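You operate a simulated robot arm through the tools that you are given. There is no shell and no other tool. Be economical: measure what you need, move in short steps, check, and stop when the job is done.

The job below is to be done with a simulated robot arm. You get a single attempt, and the scene is never put back.

JOB
Warm the flatbread and press it flat with the iron press.
Fine: light the small burner on high, then medium; put the press back, then turn off.

The check looks at the end state, three seconds after you hand in, the way a careful person would. Anything else that was tipped, shoved, dropped, spilled or broken makes it a failure.

ROBOT AND FRAMES
A 7-joint arm with a two-finger parallel gripper, fixed in place. Base frame: the origin is at the foot of the arm, x ahead of it, y to its left, z up. Lengths are in mm, angles in degrees, forces in N, time in s.
Its first joint turns from -66.0 to 66.0 degrees. Payload 2.4 kg.
The TCP is the grasp point between the finger pads, 30 mm short of the fingertips. In the tool frame z runs along the fingers and y along their closing line. The gripper opens to 94 mm. The fingers are 28 mm wide and 10 mm thick; the gripper's body (50 by 96 mm) begins 55 mm behind the TCP.
Orientation is that of the tool frame in the base frame, as a unit quaternion [x, y, z, w]. With the fingers straight down and closing along the base's y, the tool's x points along the base's -x, its y along +y and its z along -z.

CONTROLS
- The arm moves only by the tool play_rows. Its argument "rows" is a list of rows, each an object (a shift or turn left out is 0, a gripper value left out holds the last) with "dp": the shift along the tool's x, y, z in units of 250 mm (1.0 is 250 mm), a list of three; "rot": the turn, a rotation vector about the tool's x, y, z in units of 120 degrees (1.0 is 120 degrees), a list of three; "grip": the opening, from 0 (shut) to 1 (fully open). In form: [{"dp": [x, y, z], "rot": [rx, ry, rz], "grip": grip}, ...]. A call has 1 to 8 rows; each row is the pose to reach, as a shift and turn from the pose commanded when the call began, along the tool's axes at that moment. A call with a number of a shift or a turn outside -1 to 1 is refused whole. A row lasts 0.2 s, in which the tool goes at most 50 mm and 8.6 degrees; a call with a longer step from one row to the next is refused whole, and so is a gripper value outside its range. A pose out of reach is approached as far as the arm can. The call stops where the force on the tool passes 90 N (or 10 N more than at its start, if that is more) or the arm is blocked; 0.2 s more then pass. The fingers move at their own pace (about 153 mm/s each) and stop on an object; they squeeze with about 28 N. The grip force told is the motor's: it shows also when the fingers shut on nothing. Time passes only in rows, and 0.2 s behind the last, so rows that repeat a pose let the fingers close. It gives the time, the measured TCP pose, the force on the tool (base axes), the opening and the grip force at its end, in the units of the frame above (readings bear some noise), and new pictures: "pictures" is both (left out), scene, wrist or none.
- Cameras (640 x 400 px; columns grow to the right, rows downward): "scene" is fixed at [42, 472.9, 1451.2]; the picture's right is [-0.74, -0.67, 0.00], its down [-0.34, 0.37, -0.87] and it looks along [0.59, -0.64, -0.50] (base axes); focal length 353 px, centre (320, 200). "wrist" rides on the gripper at [-37, 0, -58] in the tool frame; the picture's right is [0.00, -1.00, 0.00], its down [0.97, 0.00, -0.24] and it looks along [0.24, 0.00, 0.97] (tool axes); focal length 218 px, centre (320, 200).
- probe_pixels(camera, pixels): there is no depth. For up to 12 entries [column, row, z] of the newest picture of that camera ("zoom" is the newest enlarged one), the place [x, y] in the base frame at which the ray of that pixel passes the height z, good to about 3 mm. No time passes.
- close_up(camera, box): a new picture of the part [left, top, right, bottom] of that camera's present view, enlarged. No time passes.
- job_done(): hands the job in; it is judged then, once.

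Keep the steps short. Do not move on a guess: measure, check each grasp and each placing, and mend mistakes. In all there are 80 turns and 120 pictures (those below and enlarged ones count). Leave the gripper open and the arm clear of the work at the hand-in unless told otherwise, and finish with a single line.

The tools are called after "Emit:" by a JSON object that holds its "op" and its "data". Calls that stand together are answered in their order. play_rows: Moves the arm, as the interface text tells. Its arguments: {"type":"object","properties":{"rows":{"type":"array"},"pictures":{"type":"string","enum":["both","scene","wrist","none"]}},"required":["rows"]} The other tools are called the same way: probe_pixels (camera, pixels) gives the place at which the rays of pixels pass given heights; close_up (camera, box) takes an enlarged picture of a part of a camera's view; job_done () hands the job in.

At the start:

```text
time: 0.0
position: [449.8, -30.5, 1287.0]
tool_rot: [0.0, 1.0, -0.001, 0.0]
contact_force: [0.7, -0.8, 0.2]
gripper_width: 94.2
grip_force: 0.0
```

scene: 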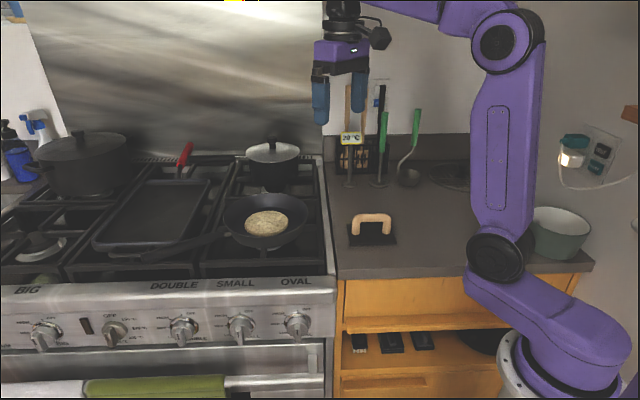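
wrist: 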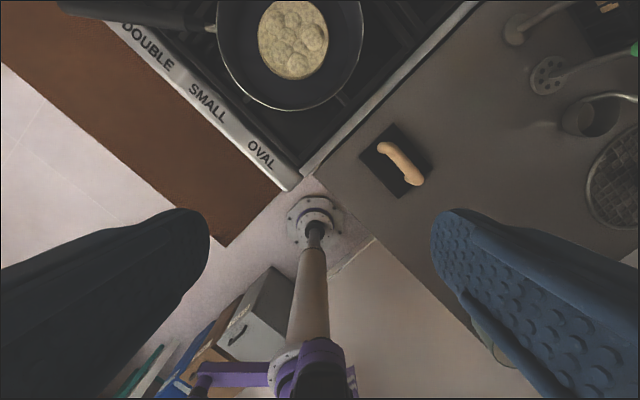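

I see a pan with flatbread on the small burner, the press on the counter, and knobs on the stove front. First I enlarge the knobs and the press, and probe some heights.

Emit:
{"op": "close_up", "data": {"camera": "scene", "box": [0, 270, 340, 360]}}

Emit:
{"op": "close_up", "data": {"camera": "scene", "box": [200, 120, 440, 270]}}

Emit:
{"op": "probe_pixels", "data": {"camera": "scene", "pixels": [[372, 238, 103], [268, 222, 103], [241, 325, 103], [372, 238, 900], [268, 222, 900], [241, 325, 800], [500, 370, 0], [320, 110, 1257]]}}

Emit:
{"op": "probe_pixels", "data": {"camera": "wrist", "pixels": [[400, 163, 103], [292, 38, 103], [313, 215, 103], [400, 163, 900], [292, 38, 900]]}}

```text
1.88 times, centred on (170, 315) of scene
```

zoom: 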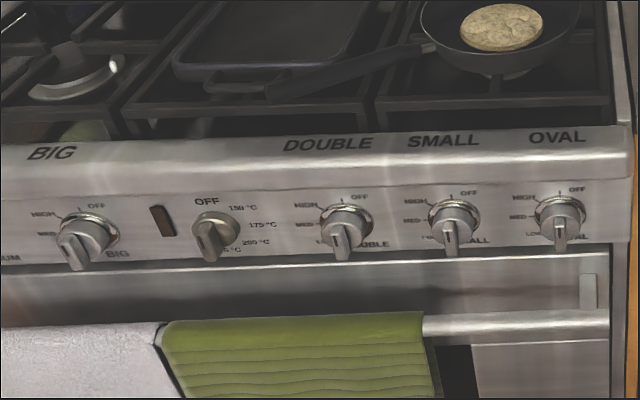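

```text
2.67 times, centred on (320, 195) of scene
```

zoom: 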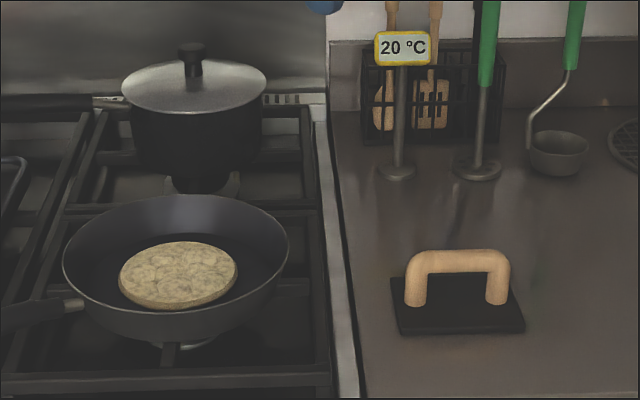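

```text
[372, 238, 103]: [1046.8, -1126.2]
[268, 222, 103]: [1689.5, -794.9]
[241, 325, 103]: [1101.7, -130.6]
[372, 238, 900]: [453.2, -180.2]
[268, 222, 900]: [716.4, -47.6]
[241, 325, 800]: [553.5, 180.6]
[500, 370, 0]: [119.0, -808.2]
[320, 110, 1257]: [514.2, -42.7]
```

```text
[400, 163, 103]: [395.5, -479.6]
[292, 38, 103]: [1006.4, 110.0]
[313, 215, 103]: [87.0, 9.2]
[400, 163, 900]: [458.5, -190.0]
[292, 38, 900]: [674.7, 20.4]
```

The counter turns out to be near z≈888 and the pan near z≈960. I enlarge the SMALL knob and the front panel, and look at the display.

Emit:
{"op": "close_up", "data": {"camera": "scene", "box": [205, 300, 325, 350]}}

Emit:
{"op": "close_up", "data": {"camera": "wrist", "box": [100, 0, 460, 225]}}

```text
5.33 times, centred on (265, 325) of scene
```

zoom: 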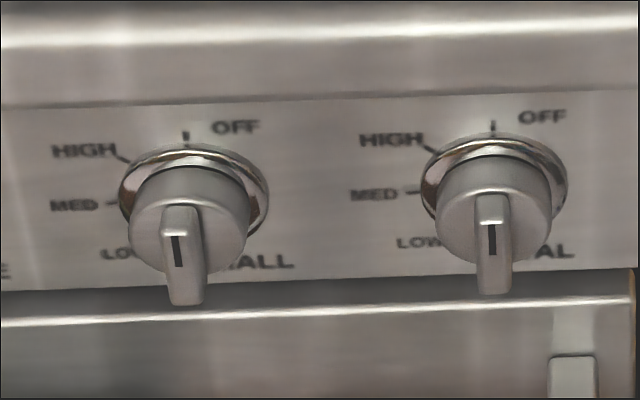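

```text
1.78 times, centred on (280, 112) of wrist
```

zoom: 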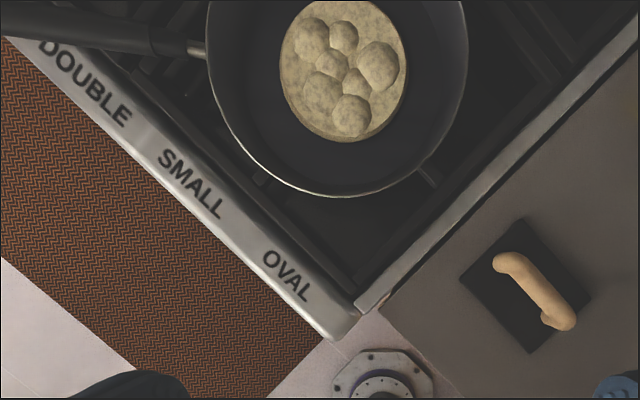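

Measuring the label line (both cameras), knob, press handle and pan to triangulate the stove's direction and heights.

Emit:
{"op": "probe_pixels", "data": {"camera": "scene", "pixels": [[235, 283, 900], [235, 283, 1000], [296, 281, 900], [296, 281, 1000], [174, 286, 900], [174, 286, 1000], [241, 325, 800], [241, 325, 900], [298, 324, 800], [298, 324, 900], [184, 327, 800], [184, 327, 900]]}}

Emit:
{"op": "probe_pixels", "data": {"camera": "wrist", "pixels": [[207, 103, 900], [207, 103, 1000], [261, 155, 900], [261, 155, 1000], [147, 47, 900], [147, 47, 1000]]}}

```text
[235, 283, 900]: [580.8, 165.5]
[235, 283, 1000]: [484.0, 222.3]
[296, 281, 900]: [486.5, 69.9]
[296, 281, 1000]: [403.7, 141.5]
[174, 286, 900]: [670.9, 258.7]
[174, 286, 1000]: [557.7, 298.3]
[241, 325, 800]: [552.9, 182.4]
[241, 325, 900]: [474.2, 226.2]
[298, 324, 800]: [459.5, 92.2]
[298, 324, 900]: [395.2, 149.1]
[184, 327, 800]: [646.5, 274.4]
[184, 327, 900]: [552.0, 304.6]
```

```text
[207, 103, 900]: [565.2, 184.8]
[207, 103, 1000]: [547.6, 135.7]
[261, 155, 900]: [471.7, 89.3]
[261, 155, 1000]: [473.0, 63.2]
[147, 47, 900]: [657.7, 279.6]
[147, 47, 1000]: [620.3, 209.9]
```

The stove front runs along (0.707, 0.707) and its face points to (-0.707, 0.707). The SMALL knob is near z≈805 and about (550,185). First I swing in front of the stove, turning the tool 45° about its axis.

Emit:
{"op": "play_rows", "data": {"rows": [{"dp": [0.007, 0.153, 0.058], "rot": [0, 0, 0.0625]}, {"dp": [0.013, 0.307, 0.116], "rot": [0, 0, 0.125]}, {"dp": [0.02, 0.46, 0.174], "rot": [0, 0, 0.1875]}, {"dp": [0.027, 0.613, 0.232], "rot": [0, 0, 0.25]}, {"dp": [0.033, 0.767, 0.29], "rot": [0, 0, 0.3125]}, {"dp": [0.04, 0.92, 0.348], "rot": [0, 0, 0.375]}], "pictures": "both"}}

```text
time: 1.4
position: [438.7, 199.5, 1198.6]
tool_rot: [0.383, 0.924, -0.001, 0.0]
contact_force: [0.1, -0.2, 0.4]
gripper_width: 94.4
grip_force: 0.1
```

scene: 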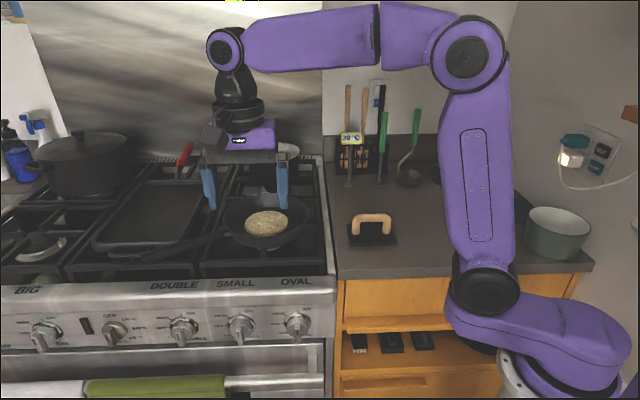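
wrist: 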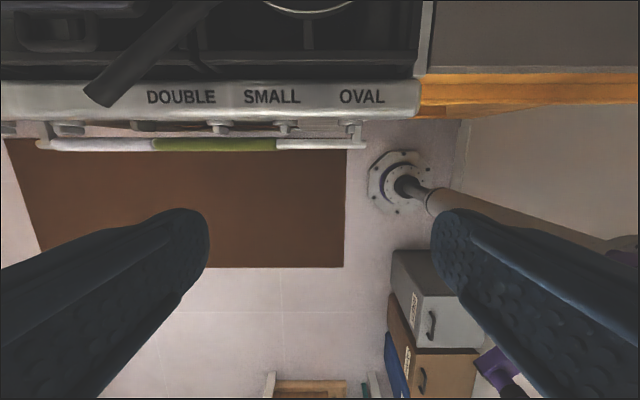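

Tool is turned and parallel to the stove. Probing the knob tip and the oven handle bar from above, and the handle bar in the scene.

Emit:
{"op": "close_up", "data": {"camera": "wrist", "box": [180, 80, 400, 160]}}

Emit:
{"op": "probe_pixels", "data": {"camera": "wrist", "pixels": [[288, 131, 800], [288, 131, 850], [310, 150, 700], [310, 150, 800], [272, 96, 920], [300, 117, 900], [300, 117, 920]]}}

Emit:
{"op": "probe_pixels", "data": {"camera": "scene", "pixels": [[275, 383, 700], [275, 383, 800], [240, 335, 800], [240, 335, 780], [240, 318, 800], [240, 318, 820]]}}

```text
2.91 times, centred on (290, 120) of wrist
```

zoom: 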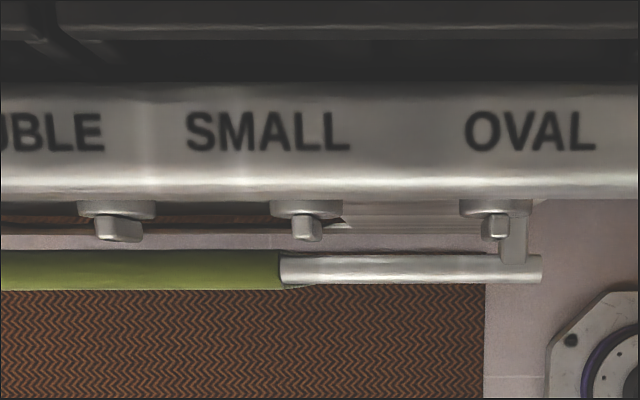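

```text
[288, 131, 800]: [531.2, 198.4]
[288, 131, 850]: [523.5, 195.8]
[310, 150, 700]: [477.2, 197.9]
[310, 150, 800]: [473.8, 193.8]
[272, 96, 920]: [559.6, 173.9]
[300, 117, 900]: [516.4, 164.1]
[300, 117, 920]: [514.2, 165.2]
```

```text
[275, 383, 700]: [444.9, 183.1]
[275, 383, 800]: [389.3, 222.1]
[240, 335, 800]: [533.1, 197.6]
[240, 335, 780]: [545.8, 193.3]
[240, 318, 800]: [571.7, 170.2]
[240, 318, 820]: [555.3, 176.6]
```

Both cameras agree that the SMALL bar handle's tip is at u≈518, v≈-232 (stove axes), z≈798; the oven handle bar is well below (z≈690). I tilt the tool towards horizontal while going to a standoff.

Emit:
{"op": "play_rows", "data": {"rows": [{"dp": [0.03, 0.034, 0.1245], "rot": [0, -0.0667, 0]}, {"dp": [0.059, 0.067, 0.249], "rot": [0, -0.1333, 0]}, {"dp": [0.089, 0.1, 0.3735], "rot": [0, -0.2, 0]}, {"dp": [0.118, 0.134, 0.498], "rot": [0, -0.2667, 0]}, {"dp": [0.148, 0.168, 0.6225], "rot": [0, -0.3333, 0]}, {"dp": [0.177, 0.201, 0.747], "rot": [0, -0.4, 0]}, {"dp": [0.207, 0.235, 0.8715], "rot": [0, -0.4667, 0]}, {"dp": [0.236, 0.268, 0.996], "rot": [0, -0.5333, 0]}], "pictures": "both"}}

```text
time: 3.2
position: [445.5, 287.1, 949.3]
tool_rot: [0.324, 0.783, -0.202, 0.49]
contact_force: [-0.1, -0.1, 0.3]
gripper_width: 94.0
grip_force: 0.2
```

scene: 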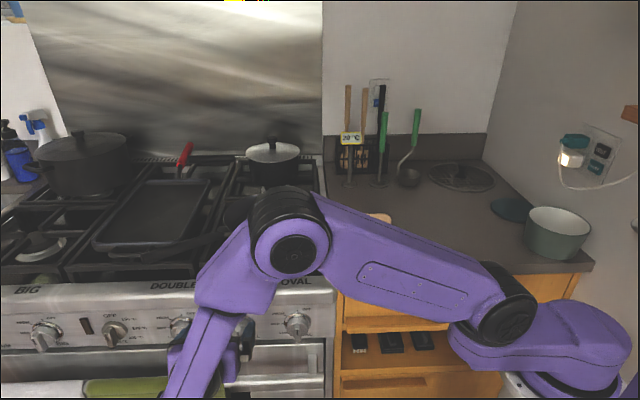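
wrist: 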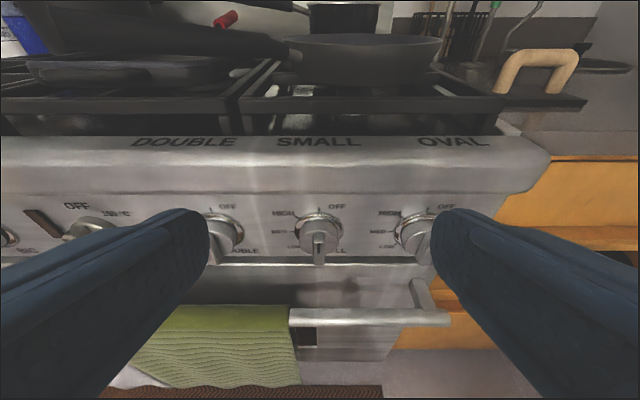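

The SMALL knob is centred at column 319. I finish the tilt to horizontal and lower to knob height at standoff.

Emit:
{"op": "play_rows", "data": {"rows": [{"dp": [0.1287, 0, 0.076], "rot": [0, -0.0542, 0]}, {"dp": [0.2574, 0, 0.152], "rot": [0, -0.1083, 0]}, {"dp": [0.386, 0, 0.228], "rot": [0, -0.1625, 0]}, {"dp": [0.515, 0, 0.304], "rot": [0, -0.2167, 0]}], "pictures": "both"}}

```text
time: 4.2
position: [453.5, 281.1, 800.4]
tool_rot: [0.27, 0.653, -0.27, 0.654]
contact_force: [0.0, 0.1, -0.6]
gripper_width: 94.2
grip_force: 0.0
```

scene: 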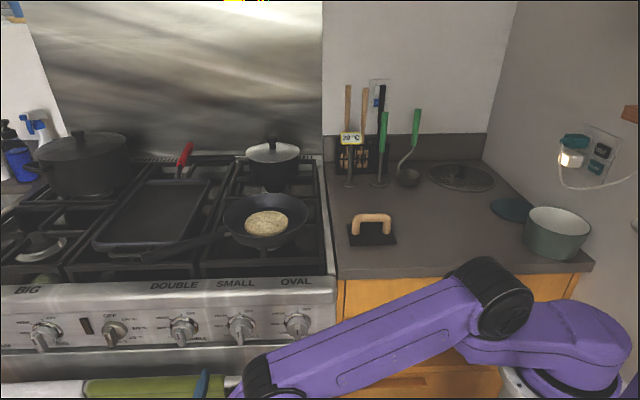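
wrist: 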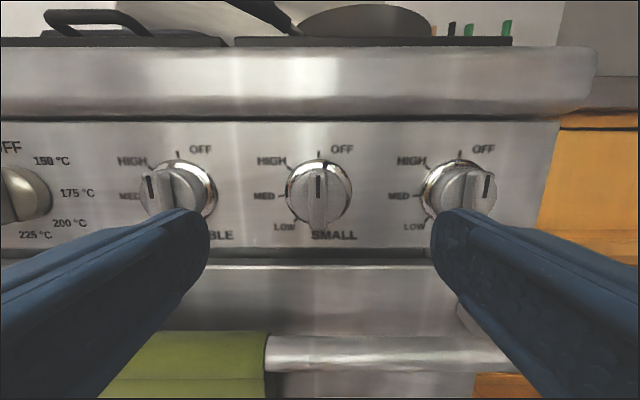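

Facing the panel squarely. Enlarging to read tick angles.

Emit:
{"op": "close_up", "data": {"camera": "wrist", "box": [240, 135, 400, 250]}}

```text
3.48 times, centred on (320, 192) of wrist
```

zoom: 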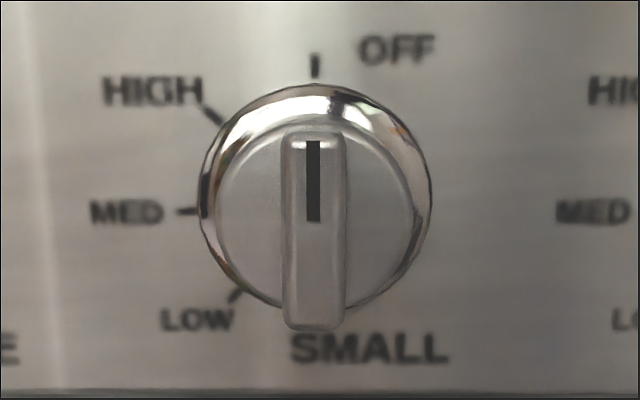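

Ticks are OFF 0°, HIGH 45°, MED 90°, LOW 135° counter-clockwise. Bar is ~14 mm wide, centre about 5 mm below and 1 mm left of the TCP axis. I narrow the fingers to ~36 mm and advance 80 mm.

Emit:
{"op": "play_rows", "data": {"rows": [{"dp": [0.02, 0.004, 0.0], "grip": 0.38}, {"dp": [0.02, 0.004, 0.1]}, {"dp": [0.02, 0.004, 0.2]}, {"dp": [0.02, 0.004, 0.28]}, {"dp": [0.02, 0.004, 0.32]}], "pictures": "wrist"}}

```text
time: 5.4
position: [512.2, 223.2, 797.1]
tool_rot: [0.271, 0.653, -0.271, 0.653]
contact_force: [0.1, -0.4, -0.5]
gripper_width: 35.7
grip_force: 0.0
```

wrist: 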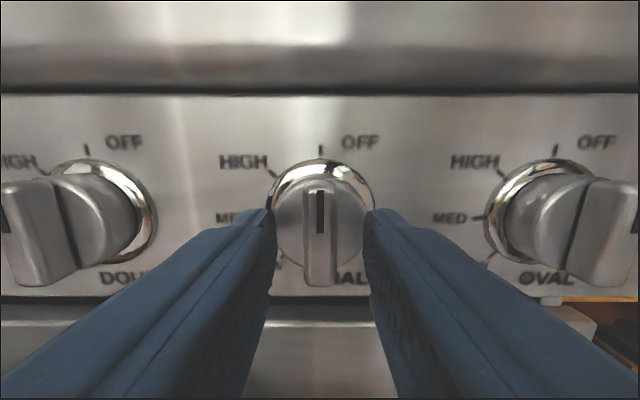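

Fingertips are level with the bar's front face (columns 303–338, fingers either side). I go 13 mm further and close gently on the bar.

Emit:
{"op": "play_rows", "data": {"rows": [{"dp": [0, 0, 0.026]}, {"dp": [0, 0, 0.052]}, {"dp": [0, 0, 0.052], "grip": 0.0}, {"dp": [0, 0, 0.052]}, {"dp": [0, 0, 0.052]}], "pictures": "wrist"}}

```text
time: 6.6
position: [519.7, 215.9, 796.9]
tool_rot: [0.27, 0.653, -0.271, 0.654]
contact_force: [-13.6, 0.7, 2.6]
gripper_width: 15.1
grip_force: 45.1
```

wrist: 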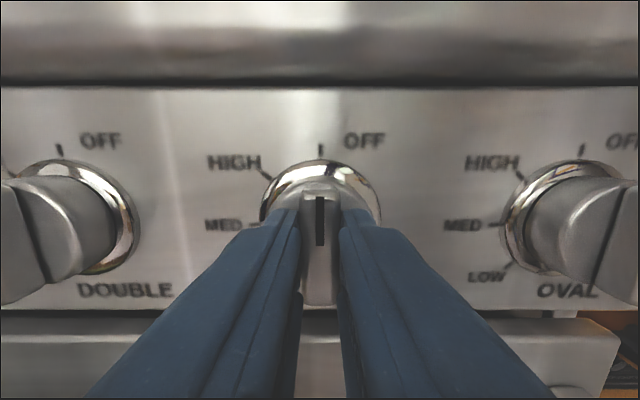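

Gripped the bar at 15.1 mm, straight. Turning 45° counter-clockwise to HIGH.

Emit:
{"op": "play_rows", "data": {"rows": [{"rot": [0, 0, -0.0625]}, {"rot": [0, 0, -0.125]}, {"rot": [0, 0, -0.1875]}, {"rot": [0, 0, -0.25]}, {"rot": [0, 0, -0.3125]}, {"rot": [0, 0, -0.375]}, {"rot": [0, 0, -0.375]}], "pictures": "both"}}

```text
time: 8.2
position: [519.9, 216.3, 796.4]
tool_rot: [-0.001, 0.708, -0.498, 0.501]
contact_force: [0.8, 7.3, -0.3]
gripper_width: 14.7
grip_force: 44.8
```

scene: 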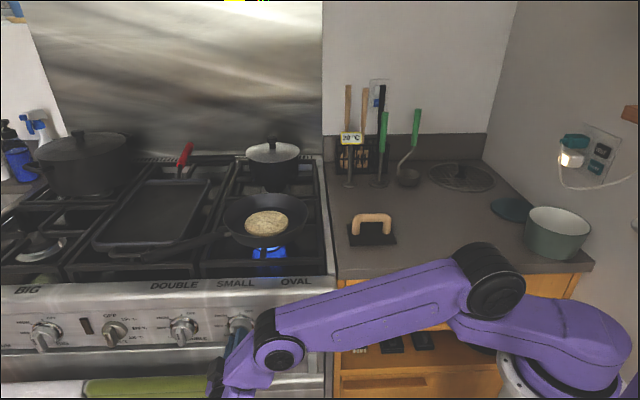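
wrist: 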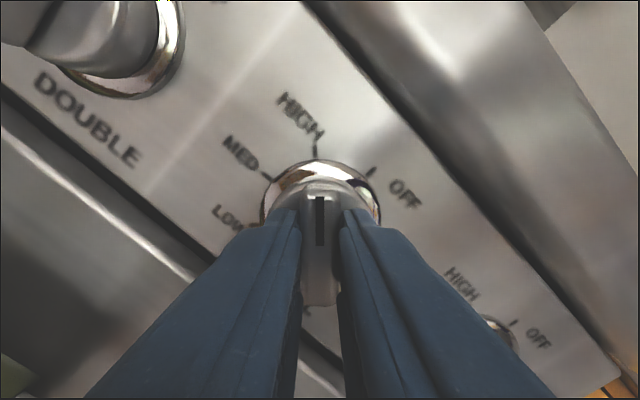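

The burner lit (blue flame under the pan) and the bar points at the HIGH tick. Next, another 45° to MED.

Emit:
{"op": "play_rows", "data": {"rows": [{"rot": [0, 0, 0]}, {"rot": [0, 0, -0.0625]}, {"rot": [0, 0, -0.125]}, {"rot": [0, 0, -0.1875]}, {"rot": [0, 0, -0.25]}, {"rot": [0, 0, -0.3125]}, {"rot": [0, 0, -0.375]}, {"rot": [0, 0, -0.375]}], "pictures": "both"}}

```text
time: 10.0
position: [521.8, 217.1, 795.0]
tool_rot: [-0.272, 0.653, -0.653, 0.27]
contact_force: [20.5, 12.2, -10.6]
gripper_width: 14.9
grip_force: 44.9
```

scene: 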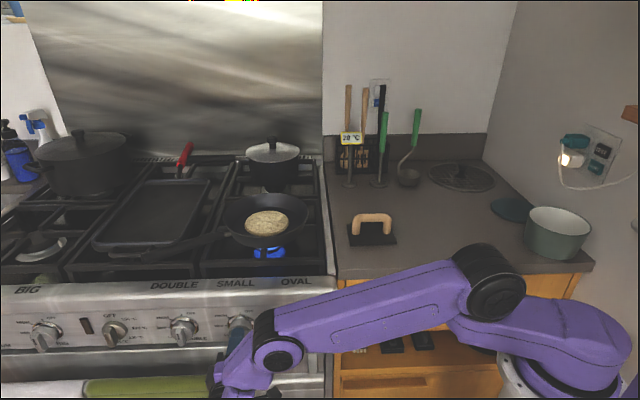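
wrist: 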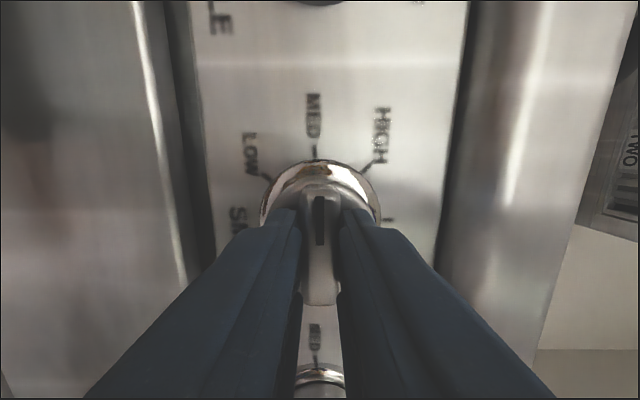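

Bar at the MED tick and the flame is smaller. I open the fingers and back straight out 100 mm.

Emit:
{"op": "play_rows", "data": {"rows": [{"dp": [0, 0, 0], "grip": 0.4}, {"dp": [0, 0, 0]}, {"dp": [0, 0, -0.1]}, {"dp": [0, 0, -0.25]}, {"dp": [0, 0, -0.42]}], "pictures": "wrist"}}

```text
time: 11.2
position: [444.0, 288.9, 795.4]
tool_rot: [0.271, -0.653, 0.654, -0.27]
contact_force: [0.5, -0.7, 0.7]
gripper_width: 37.6
grip_force: 0.0
```

wrist: 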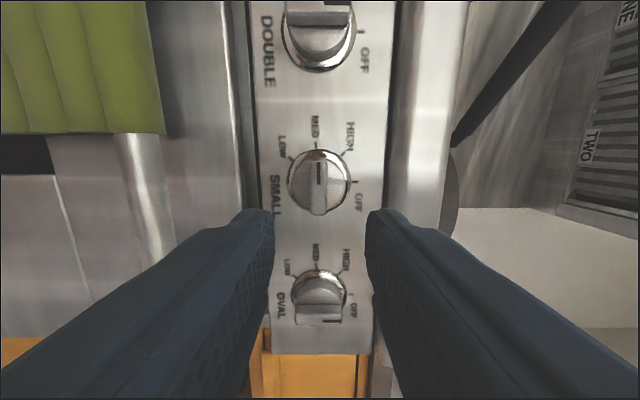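

Knob stays at MED. Now I lift 250 mm and tilt the tool towards down (turn about tool x).

Emit:
{"op": "play_rows", "data": {"rows": [{"dp": [0.075, -0.125, 0], "rot": [-0.0708, 0, 0]}, {"dp": [0.15, -0.25, 0], "rot": [-0.1417, 0, 0]}, {"dp": [0.225, -0.375, 0], "rot": [-0.2125, 0, 0]}, {"dp": [0.3, -0.5, 0], "rot": [-0.2833, 0, 0]}, {"dp": [0.375, -0.625, 0], "rot": [-0.3542, 0, 0]}, {"dp": [0.45, -0.75, 0], "rot": [-0.425, 0, 0]}, {"dp": [0.525, -0.875, 0], "rot": [-0.4958, 0, 0]}, {"dp": [0.6, -1.0, 0], "rot": [-0.5667, 0, 0]}], "pictures": "scene"}}

```text
time: 13.0
position: [340.2, 184.6, 1046.0]
tool_rot: [-0.375, 0.907, -0.175, 0.074]
contact_force: [0.3, 0.4, -0.8]
gripper_width: 37.5
grip_force: 0.1
```

scene: 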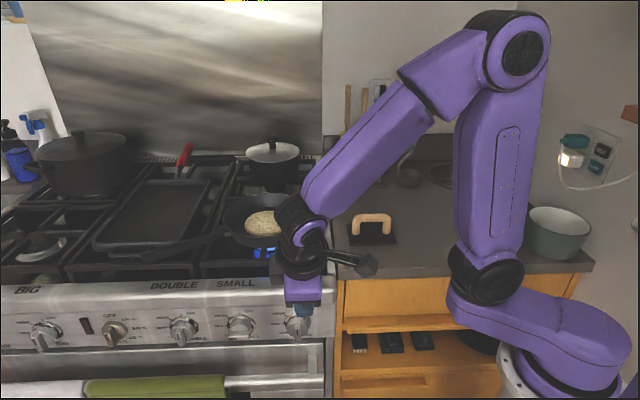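

Tilting the last 22° and moving toward the press, staying above z≈1046.

Emit:
{"op": "play_rows", "data": {"rows": [{"dp": [0.067, -0.139, 0.013], "rot": [-0.0306, 0, 0]}, {"dp": [0.133, -0.277, 0.026], "rot": [-0.0611, 0, 0]}, {"dp": [0.2, -0.416, 0.039], "rot": [-0.0917, 0, 0]}, {"dp": [0.267, -0.555, 0.052], "rot": [-0.1222, 0, 0]}, {"dp": [0.333, -0.693, 0.065], "rot": [-0.1528, 0, 0]}, {"dp": [0.4, -0.832, 0.078], "rot": [-0.1833, 0, 0]}], "pictures": "both"}}

```text
time: 14.4
position: [410.7, -31.1, 1107.5]
tool_rot: [-0.383, 0.924, 0.001, 0.0]
contact_force: [0.2, -0.4, -0.2]
gripper_width: 37.6
grip_force: 0.0
```

scene: 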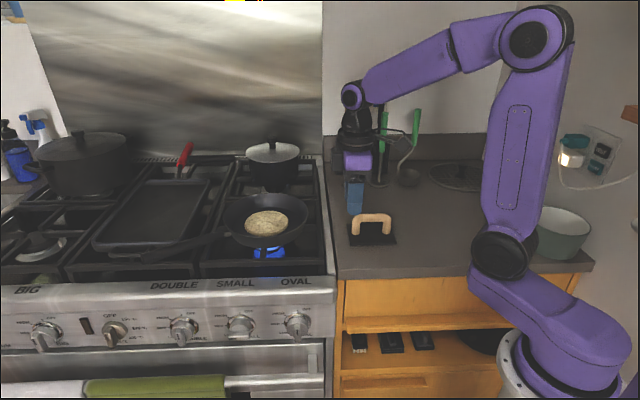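
wrist: 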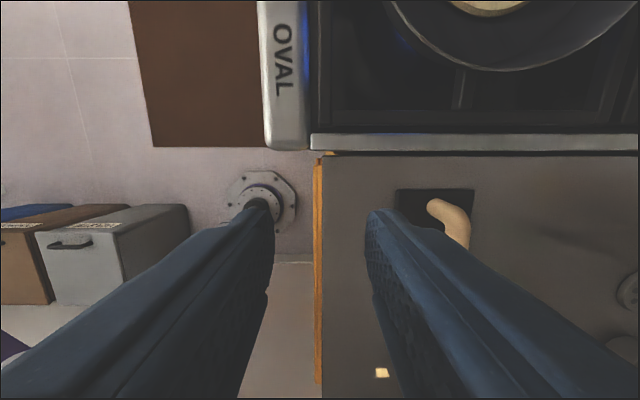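

Tool points down, fingers closing across the handle. Moving over the press.

Emit:
{"op": "play_rows", "data": {"rows": [{"dp": [0.06, -0.14, 0.07]}, {"dp": [0.12, -0.28, 0.14]}, {"dp": [0.18, -0.42, 0.21]}, {"dp": [0.24, -0.56, 0.26]}, {"dp": [0.24, -0.56, 0.26]}], "pictures": "both"}}

```text
time: 15.6
position: [467.6, -169.6, 1041.6]
tool_rot: [-0.382, 0.924, 0.001, 0.0]
contact_force: [0.6, -0.1, 0.5]
gripper_width: 37.7
grip_force: 0.0
```

scene: 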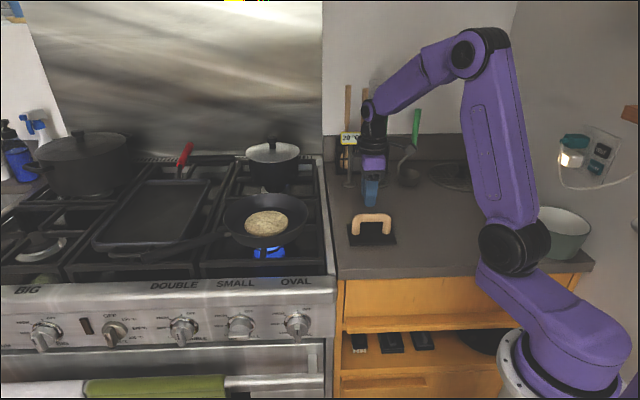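
wrist: 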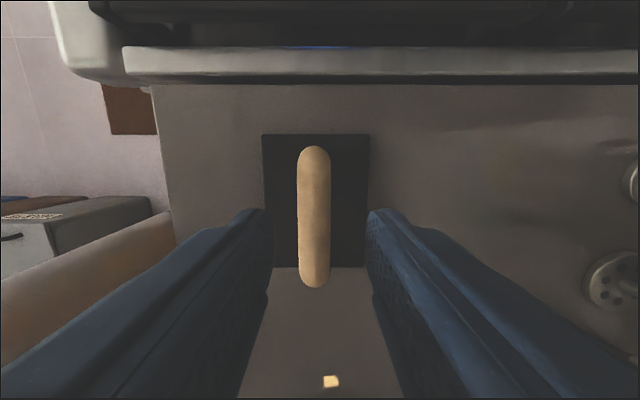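

The handle lies between the fingers (columns 298–331). Triangulating handle top and plate.

Emit:
{"op": "probe_pixels", "data": {"camera": "wrist", "pixels": [[314, 147, 950], [314, 288, 950], [314, 215, 950], [314, 215, 930], [316, 133, 890], [316, 268, 890], [263, 200, 890], [369, 200, 890], [331, 382, 890]]}}

Emit:
{"op": "close_up", "data": {"camera": "scene", "box": [330, 195, 410, 255]}}

Emit:
{"op": "probe_pixels", "data": {"camera": "scene", "pixels": [[371, 218, 930], [371, 218, 950], [371, 218, 970], [347, 225, 890], [350, 247, 890], [397, 243, 890], [391, 222, 890], [371, 218, 900]]}}

```text
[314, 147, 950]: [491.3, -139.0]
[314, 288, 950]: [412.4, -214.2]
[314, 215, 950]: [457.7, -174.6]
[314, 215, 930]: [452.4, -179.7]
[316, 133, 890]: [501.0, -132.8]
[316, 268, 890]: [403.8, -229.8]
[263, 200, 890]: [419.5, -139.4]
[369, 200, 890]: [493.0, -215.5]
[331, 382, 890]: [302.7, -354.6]
```

```text
6.67 times, centred on (370, 225) of scene
```

zoom: 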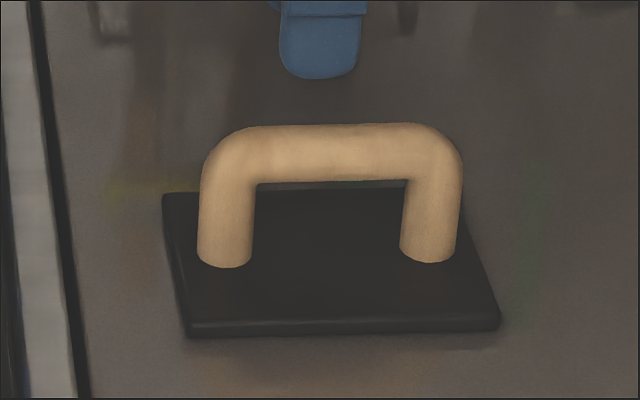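

```text
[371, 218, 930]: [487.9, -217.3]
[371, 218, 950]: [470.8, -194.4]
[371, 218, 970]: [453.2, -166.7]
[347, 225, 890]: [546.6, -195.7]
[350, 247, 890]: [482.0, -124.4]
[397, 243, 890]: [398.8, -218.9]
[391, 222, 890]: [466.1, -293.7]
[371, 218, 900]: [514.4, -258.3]
```

Refining plate corner heights with matched corners.

Emit:
{"op": "probe_pixels", "data": {"camera": "wrist", "pixels": [[262, 134, 890], [262, 134, 930], [369, 134, 890], [369, 134, 930], [314, 146, 930], [314, 146, 970], [314, 288, 930], [314, 288, 970]]}}

Emit:
{"op": "probe_pixels", "data": {"camera": "scene", "pixels": [[349, 242.5, 890], [349, 242.5, 930], [346.5, 224.3, 890], [346.5, 224.3, 930], [354.5, 220, 930], [354.5, 220, 970], [389, 219, 930], [389, 219, 970]]}}

```text
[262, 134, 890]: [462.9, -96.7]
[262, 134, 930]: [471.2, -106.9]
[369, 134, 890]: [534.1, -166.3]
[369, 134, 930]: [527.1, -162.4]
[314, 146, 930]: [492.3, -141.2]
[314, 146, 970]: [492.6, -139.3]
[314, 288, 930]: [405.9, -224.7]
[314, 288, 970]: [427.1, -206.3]
```

```text
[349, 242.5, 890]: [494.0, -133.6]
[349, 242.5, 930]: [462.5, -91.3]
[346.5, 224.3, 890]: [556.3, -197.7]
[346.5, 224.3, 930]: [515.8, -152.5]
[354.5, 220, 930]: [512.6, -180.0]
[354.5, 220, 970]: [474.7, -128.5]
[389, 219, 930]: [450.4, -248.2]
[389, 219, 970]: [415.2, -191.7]
```

Plate top z≈918, handle axis ≈ (v −447, u ≈ 200, z ≈ 962), bar ≈ 20 mm thick. Shifting 4 mm out, 10 mm in −u, descending to z≈957.

Emit:
{"op": "play_rows", "data": {"rows": [{"dp": [0.04, 0.015, 0.0], "grip": 0.5}, {"dp": [0.04, 0.015, 0.12]}, {"dp": [0.04, 0.015, 0.22]}, {"dp": [0.04, 0.015, 0.28]}, {"dp": [0.04, 0.015, 0.335]}], "pictures": "both"}}

```text
time: 16.8
position: [457.8, -175.4, 956.9]
tool_rot: [-0.382, 0.924, 0.0, 0.0]
contact_force: [-0.4, 0.3, 0.1]
gripper_width: 47.3
grip_force: 0.0
```

scene: 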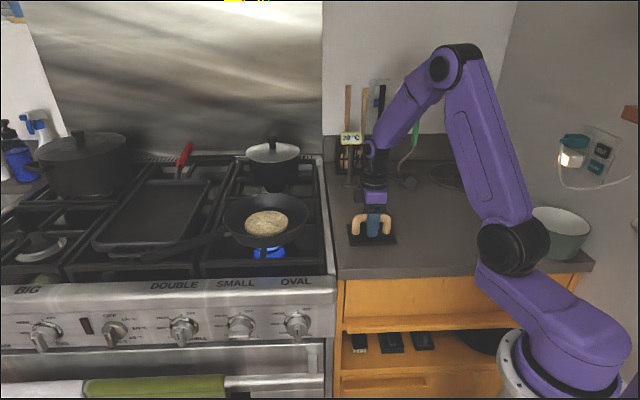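
wrist: 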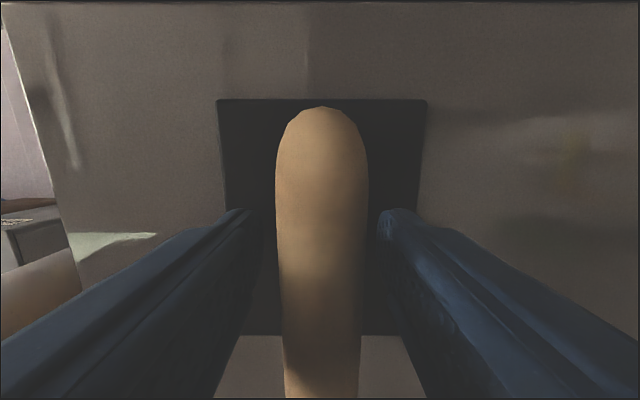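

Fingers straddle the bar evenly. Closing.

Emit:
{"op": "play_rows", "data": {"rows": [{"grip": 0.0}, {"grip": 0.0}, {"grip": 0.0}], "pictures": "none"}}

Emit:
{"op": "probe_pixels", "data": {"camera": "scene", "pixels": [[267, 214, 950], [267, 214, 970], [267, 234, 950], [246, 223, 950], [288, 222, 950], [222, 222, 970], [307, 210, 970]]}}

```text
time: 17.6
position: [456.7, -174.9, 955.9]
tool_rot: [-0.383, 0.924, 0.0, 0.0]
contact_force: [1.1, -1.5, -0.2]
gripper_width: 26.2
grip_force: 27.9
```

```text
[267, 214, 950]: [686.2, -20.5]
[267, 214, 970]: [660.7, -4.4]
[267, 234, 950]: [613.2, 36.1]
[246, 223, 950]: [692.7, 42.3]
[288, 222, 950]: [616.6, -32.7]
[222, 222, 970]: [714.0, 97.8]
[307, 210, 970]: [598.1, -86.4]
```

Gripped the handle, 26 mm, 28 N. Lifting 60 mm to test, then more.

Emit:
{"op": "play_rows", "data": {"rows": [{"dp": [0, 0, -0.06]}, {"dp": [0, 0, -0.15]}, {"dp": [0, 0, -0.25]}, {"dp": [0, 0, -0.4]}, {"dp": [0, 0, -0.55]}, {"dp": [0, 0, -0.65]}, {"dp": [0, 0, -0.65]}], "pictures": "both"}}

```text
time: 19.2
position: [456.7, -173.7, 1119.0]
tool_rot: [-0.382, 0.924, 0.0, 0.0]
contact_force: [0.1, 0.2, -4.5]
gripper_width: 26.1
grip_force: 28.5
```

scene: 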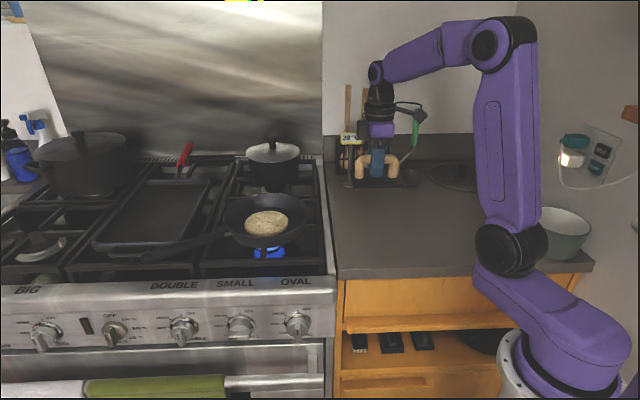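
wrist: 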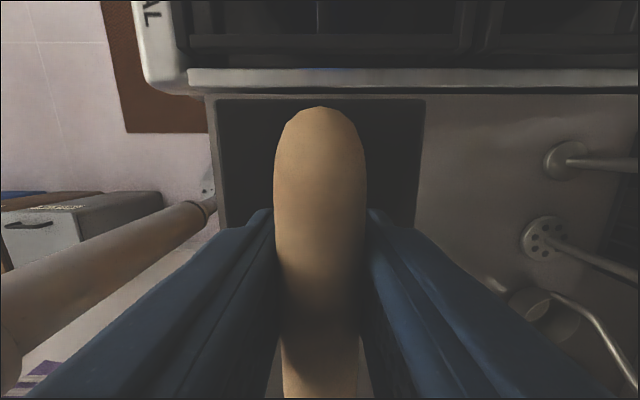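

The press is lifted (≈4.5 N). The bread is at about u=466, v=−449, i.e. straight ahead along −tool x. Moving 200 mm that way at this height and checking.

Emit:
{"op": "play_rows", "data": {"rows": [{"dp": [-0.12, 0, 0]}, {"dp": [-0.28, 0, 0]}, {"dp": [-0.44, 0, 0]}, {"dp": [-0.6, 0, 0]}, {"dp": [-0.72, 0, 0]}, {"dp": [-0.8, 0, 0]}, {"dp": [-0.8, 0, 0]}], "pictures": "both"}}

```text
time: 20.8
position: [598.9, -31.5, 1120.2]
tool_rot: [-0.383, 0.924, 0.001, 0.0]
contact_force: [-0.4, 0.4, -4.8]
gripper_width: 26.0
grip_force: 27.7
```

scene: 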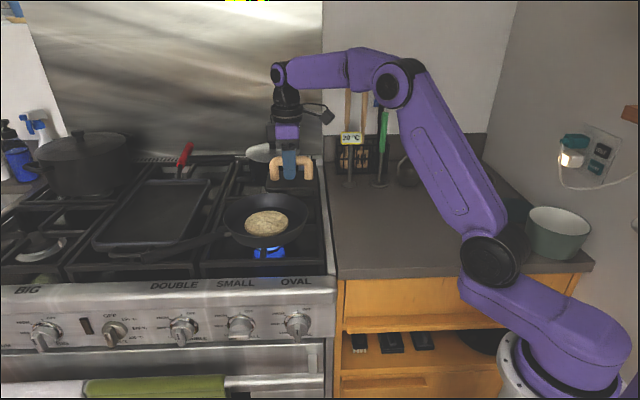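
wrist: 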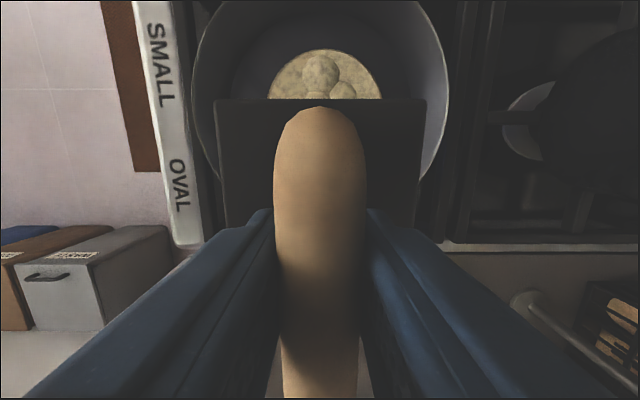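

Bread centre is ~68 mm further and ~3 mm inward. Moving over it and lowering to just above the pan rim.

Emit:
{"op": "play_rows", "data": {"rows": [{"dp": [-0.1, -0.01, 0]}, {"dp": [-0.2, -0.01, 0]}, {"dp": [-0.272, -0.01, 0]}, {"dp": [-0.272, -0.01, 0.06]}, {"dp": [-0.272, -0.01, 0.14]}, {"dp": [-0.272, -0.01, 0.2]}, {"dp": [-0.272, -0.01, 0.2]}], "pictures": "both"}}

Emit:
{"op": "close_up", "data": {"camera": "scene", "box": [200, 120, 340, 270]}}

```text
time: 22.4
position: [650.4, 13.6, 1067.3]
tool_rot: [-0.383, 0.924, -0.001, 0.001]
contact_force: [0.1, 0.0, -5.7]
gripper_width: 26.0
grip_force: 28.2
```

scene: 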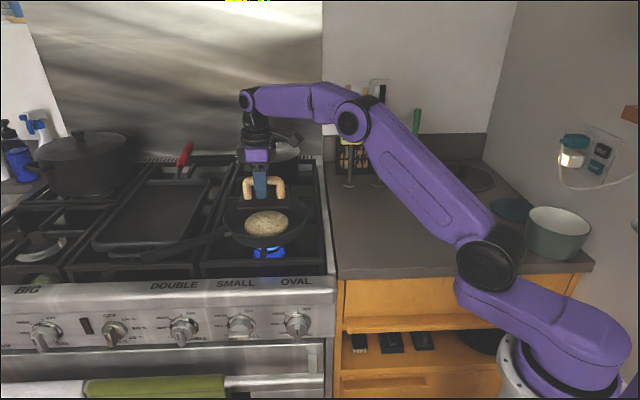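
wrist: 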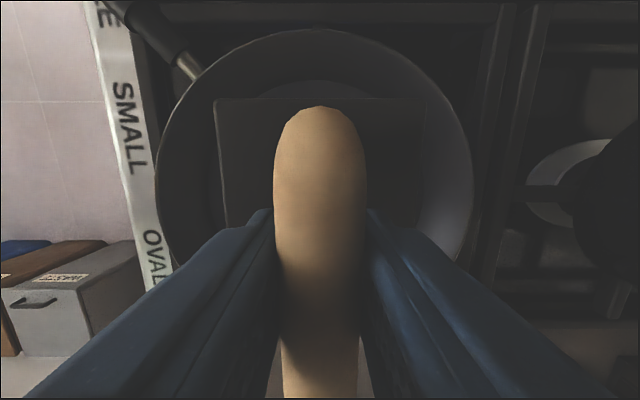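

```text
2.67 times, centred on (270, 195) of scene
```

zoom: 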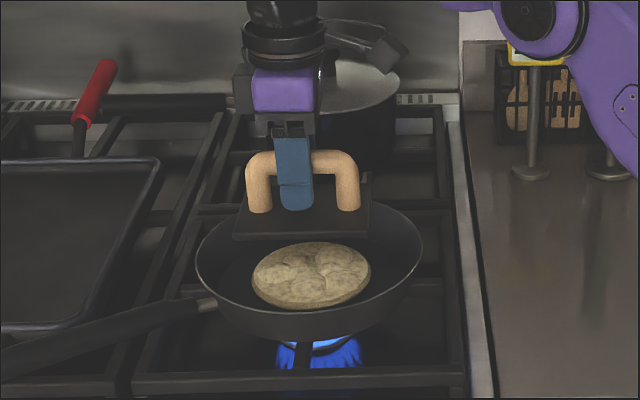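

Plate is centred over the pan (both views agree within ~3 mm). Lowering to just above the bread (TCP ≈1020).

Emit:
{"op": "play_rows", "data": {"rows": [{"dp": [0.008, 0, 0.06]}, {"dp": [0.008, 0, 0.12]}, {"dp": [0.008, 0, 0.16]}, {"dp": [0.008, 0, 0.19]}, {"dp": [0.008, 0, 0.19]}], "pictures": "both"}}

Emit:
{"op": "close_up", "data": {"camera": "scene", "box": [200, 120, 340, 270]}}

```text
time: 23.6
position: [647.6, 11.7, 1021.7]
tool_rot: [-0.383, 0.924, 0.001, 0.0]
contact_force: [0.7, 0.6, -5.0]
gripper_width: 26.1
grip_force: 28.2
```

scene: 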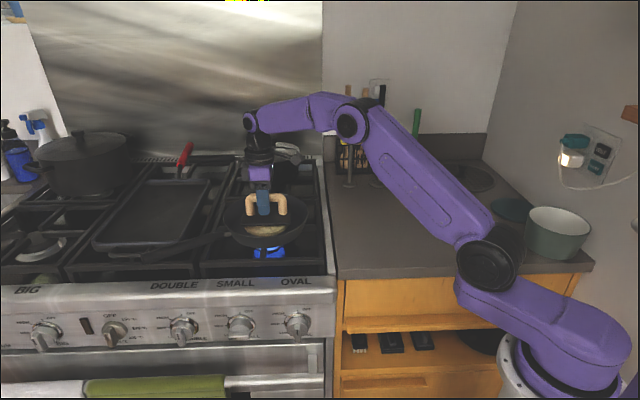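
wrist: 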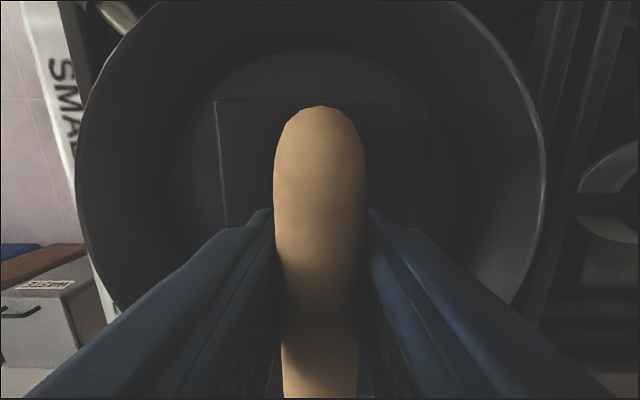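

```text
2.67 times, centred on (270, 195) of scene
```

zoom: 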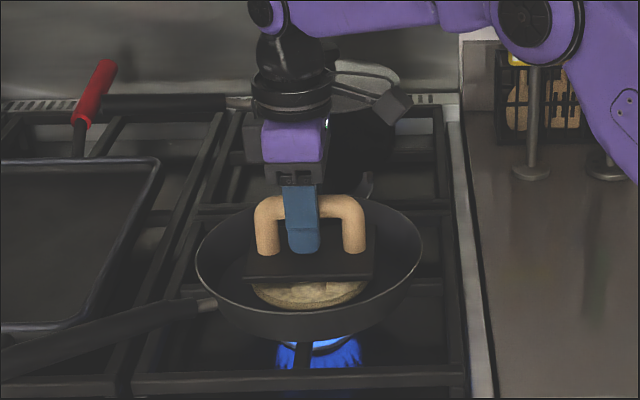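

Plate is just over the bread, inside the pan. Lowering slowly in 4 mm steps.

Emit:
{"op": "play_rows", "data": {"rows": [{"dp": [0, 0, 0.016]}, {"dp": [0, 0, 0.032]}, {"dp": [0, 0, 0.048]}, {"dp": [0, 0, 0.048]}], "pictures": "none"}}

```text
time: 24.6
position: [647.3, 11.1, 1010.2]
tool_rot: [-0.383, 0.924, 0.0, 0.0]
contact_force: [0.6, -1.0, -4.6]
gripper_width: 26.0
grip_force: 28.0
```

Emit:
{"op": "play_rows", "data": {"rows": [{"dp": [0, 0, 0.012]}, {"dp": [0, 0, 0.024]}, {"dp": [0, 0, 0.036]}, {"dp": [0, 0, 0.036]}], "pictures": "scene"}}

Emit:
{"op": "close_up", "data": {"camera": "scene", "box": [210, 170, 320, 270]}}

```text
time: 25.6
position: [649.5, 12.2, 1003.2]
tool_rot: [-0.383, 0.924, -0.001, 0.004]
contact_force: [-0.6, 0.5, 21.9]
gripper_width: 26.6
grip_force: 28.2
```

scene: 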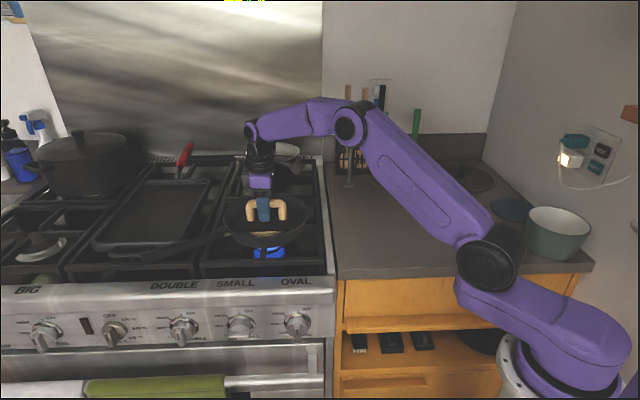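

```text
4.00 times, centred on (265, 220) of scene
```

zoom: 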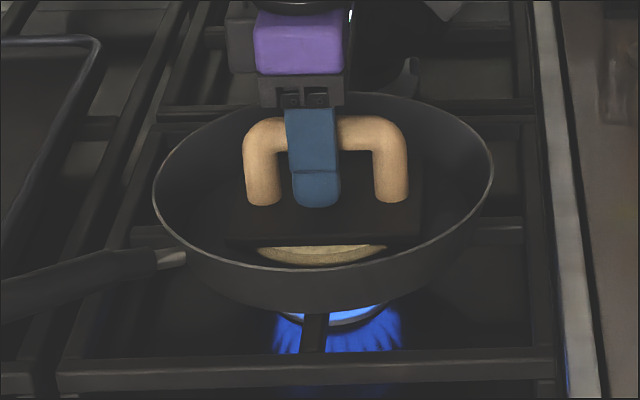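

Contact: the force went from −4.6 to +22 N, pressing on the bread. Pushing a little more and holding.

Emit:
{"op": "play_rows", "data": {"rows": [{"dp": [0, 0, 0.006]}, {"dp": [0, 0, 0.012]}, {"dp": [0, 0, 0.012]}, {"dp": [0, 0, 0.012]}, {"dp": [0, 0, 0.012]}, {"dp": [0, 0, 0.012]}], "pictures": "scene"}}

Emit:
{"op": "close_up", "data": {"camera": "scene", "box": [210, 170, 320, 270]}}

```text
time: 27.0
position: [648.4, 12.2, 999.0]
tool_rot: [-0.383, 0.924, -0.001, 0.001]
contact_force: [3.2, 0.8, 22.6]
gripper_width: 26.0
grip_force: 28.3
```

scene: 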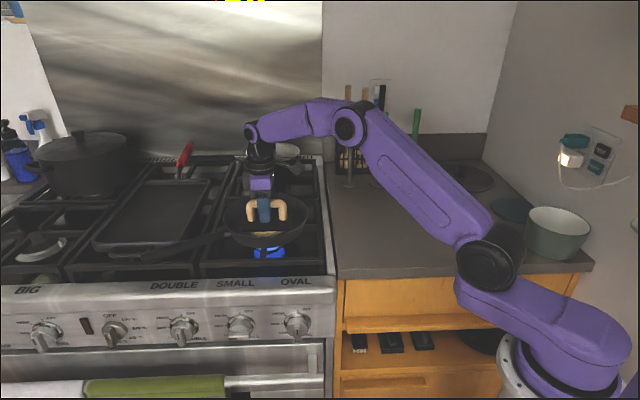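

```text
4.00 times, centred on (265, 220) of scene
```

zoom: 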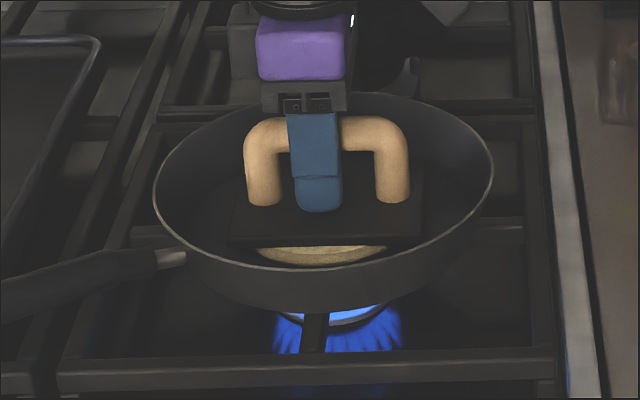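

The fingers slid ~4 mm down the handle at ~27 N. I go down further so the fingertips rest on the plate and push directly.

Emit:
{"op": "play_rows", "data": {"rows": [{"dp": [0, 0, 0.008]}, {"dp": [0, 0, 0.016]}, {"dp": [0, 0, 0.024]}, {"dp": [0, 0, 0.024]}, {"dp": [0, 0, 0.024]}], "pictures": "none"}}

```text
time: 28.2
position: [648.3, 11.6, 998.5]
tool_rot: [-0.382, 0.924, -0.001, 0.002]
contact_force: [-12.4, -2.0, 46.8]
gripper_width: 26.2
grip_force: 28.0
```

Now 47 N down. Holding there ~1.6 s.

Emit:
{"op": "play_rows", "data": {"rows": [{"dp": [0, 0, 0.006]}, {"dp": [0, 0, 0.006]}, {"dp": [0, 0, 0.006]}, {"dp": [0, 0, 0.006]}, {"dp": [0, 0, 0.006]}, {"dp": [0, 0, 0.006]}, {"dp": [0, 0, 0.006]}, {"dp": [0, 0, 0.006]}], "pictures": "scene"}}

Emit:
{"op": "close_up", "data": {"camera": "scene", "box": [210, 170, 320, 270]}}

```text
time: 30.0
position: [651.1, 12.3, 997.8]
tool_rot: [-0.382, 0.924, -0.003, 0.007]
contact_force: [-3.1, -0.1, 54.9]
gripper_width: 26.0
grip_force: 27.8
```

scene: 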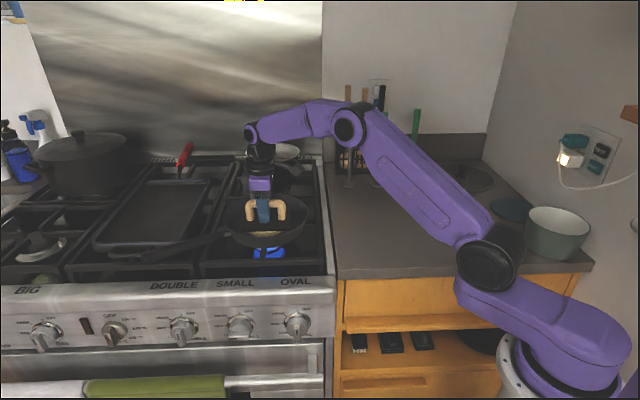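

```text
4.00 times, centred on (265, 220) of scene
```

zoom: 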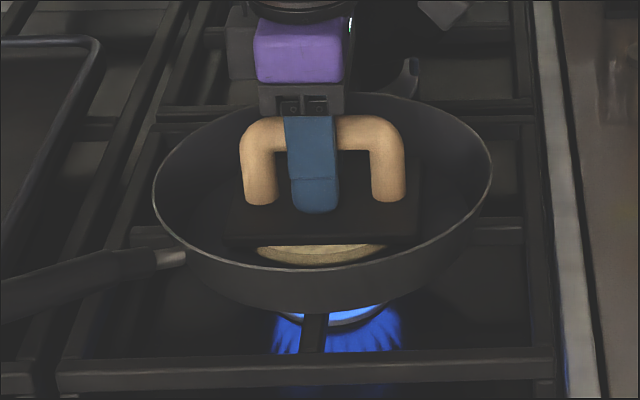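

Held at 55 N. Lifting the press ~90 mm to look at the bread.

Emit:
{"op": "play_rows", "data": {"rows": [{"dp": [0, 0, -0.03]}, {"dp": [0, 0, -0.08]}, {"dp": [0, 0, -0.2]}, {"dp": [0, 0, -0.36]}, {"dp": [0, 0, -0.44]}, {"dp": [0, 0, -0.44]}], "pictures": "scene"}}

Emit:
{"op": "close_up", "data": {"camera": "scene", "box": [210, 150, 320, 250]}}

Emit:
{"op": "close_up", "data": {"camera": "scene", "box": [325, 120, 375, 160]}}

```text
time: 31.4
position: [647.1, 11.6, 1098.8]
tool_rot: [-0.383, 0.924, 0.0, 0.0]
contact_force: [0.8, -0.7, -4.4]
gripper_width: 25.9
grip_force: 27.8
```

scene: 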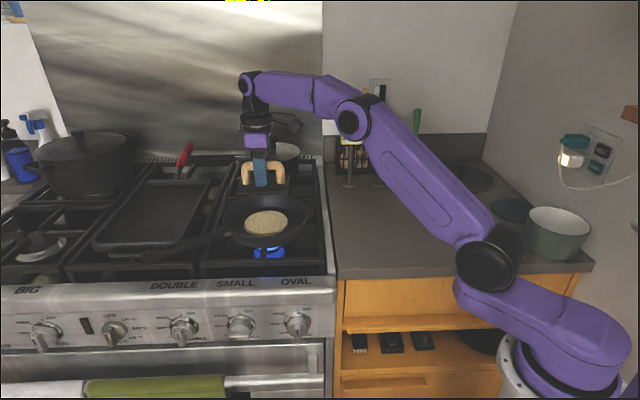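

```text
4.00 times, centred on (265, 200) of scene
```

zoom: 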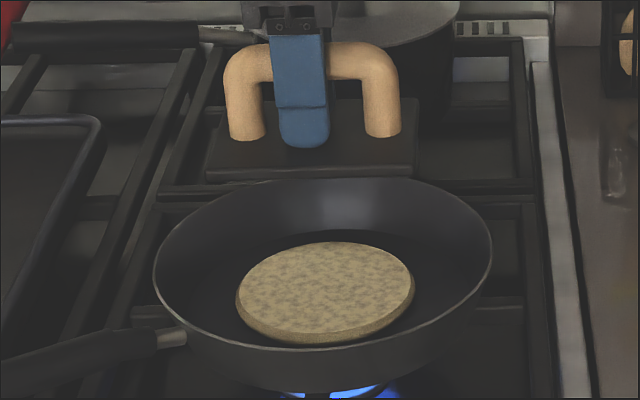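

```text
10.00 times, centred on (350, 140) of scene
```

zoom: 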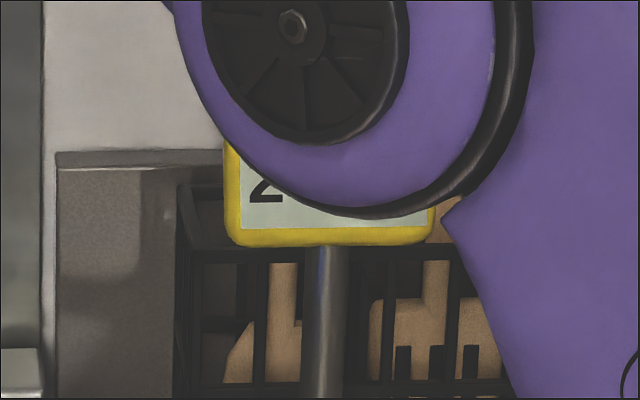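

The bread is flat now, bumps gone. Bringing the press back while it keeps warming: first 235 mm along +tool x, rising 20 mm.

Emit:
{"op": "play_rows", "data": {"rows": [{"dp": [0.1, 0.006, -0.04]}, {"dp": [0.26, 0.011, -0.08]}, {"dp": [0.42, 0.011, -0.08]}, {"dp": [0.58, 0.011, -0.08]}, {"dp": [0.74, 0.011, -0.08]}, {"dp": [0.87, 0.011, -0.08]}, {"dp": [0.94, 0.011, -0.08]}], "pictures": "none"}}

```text
time: 33.0
position: [479.7, -153.7, 1117.6]
tool_rot: [-0.383, 0.924, 0.0, 0.0]
contact_force: [0.8, 0.7, -3.8]
gripper_width: 26.4
grip_force: 28.4
```

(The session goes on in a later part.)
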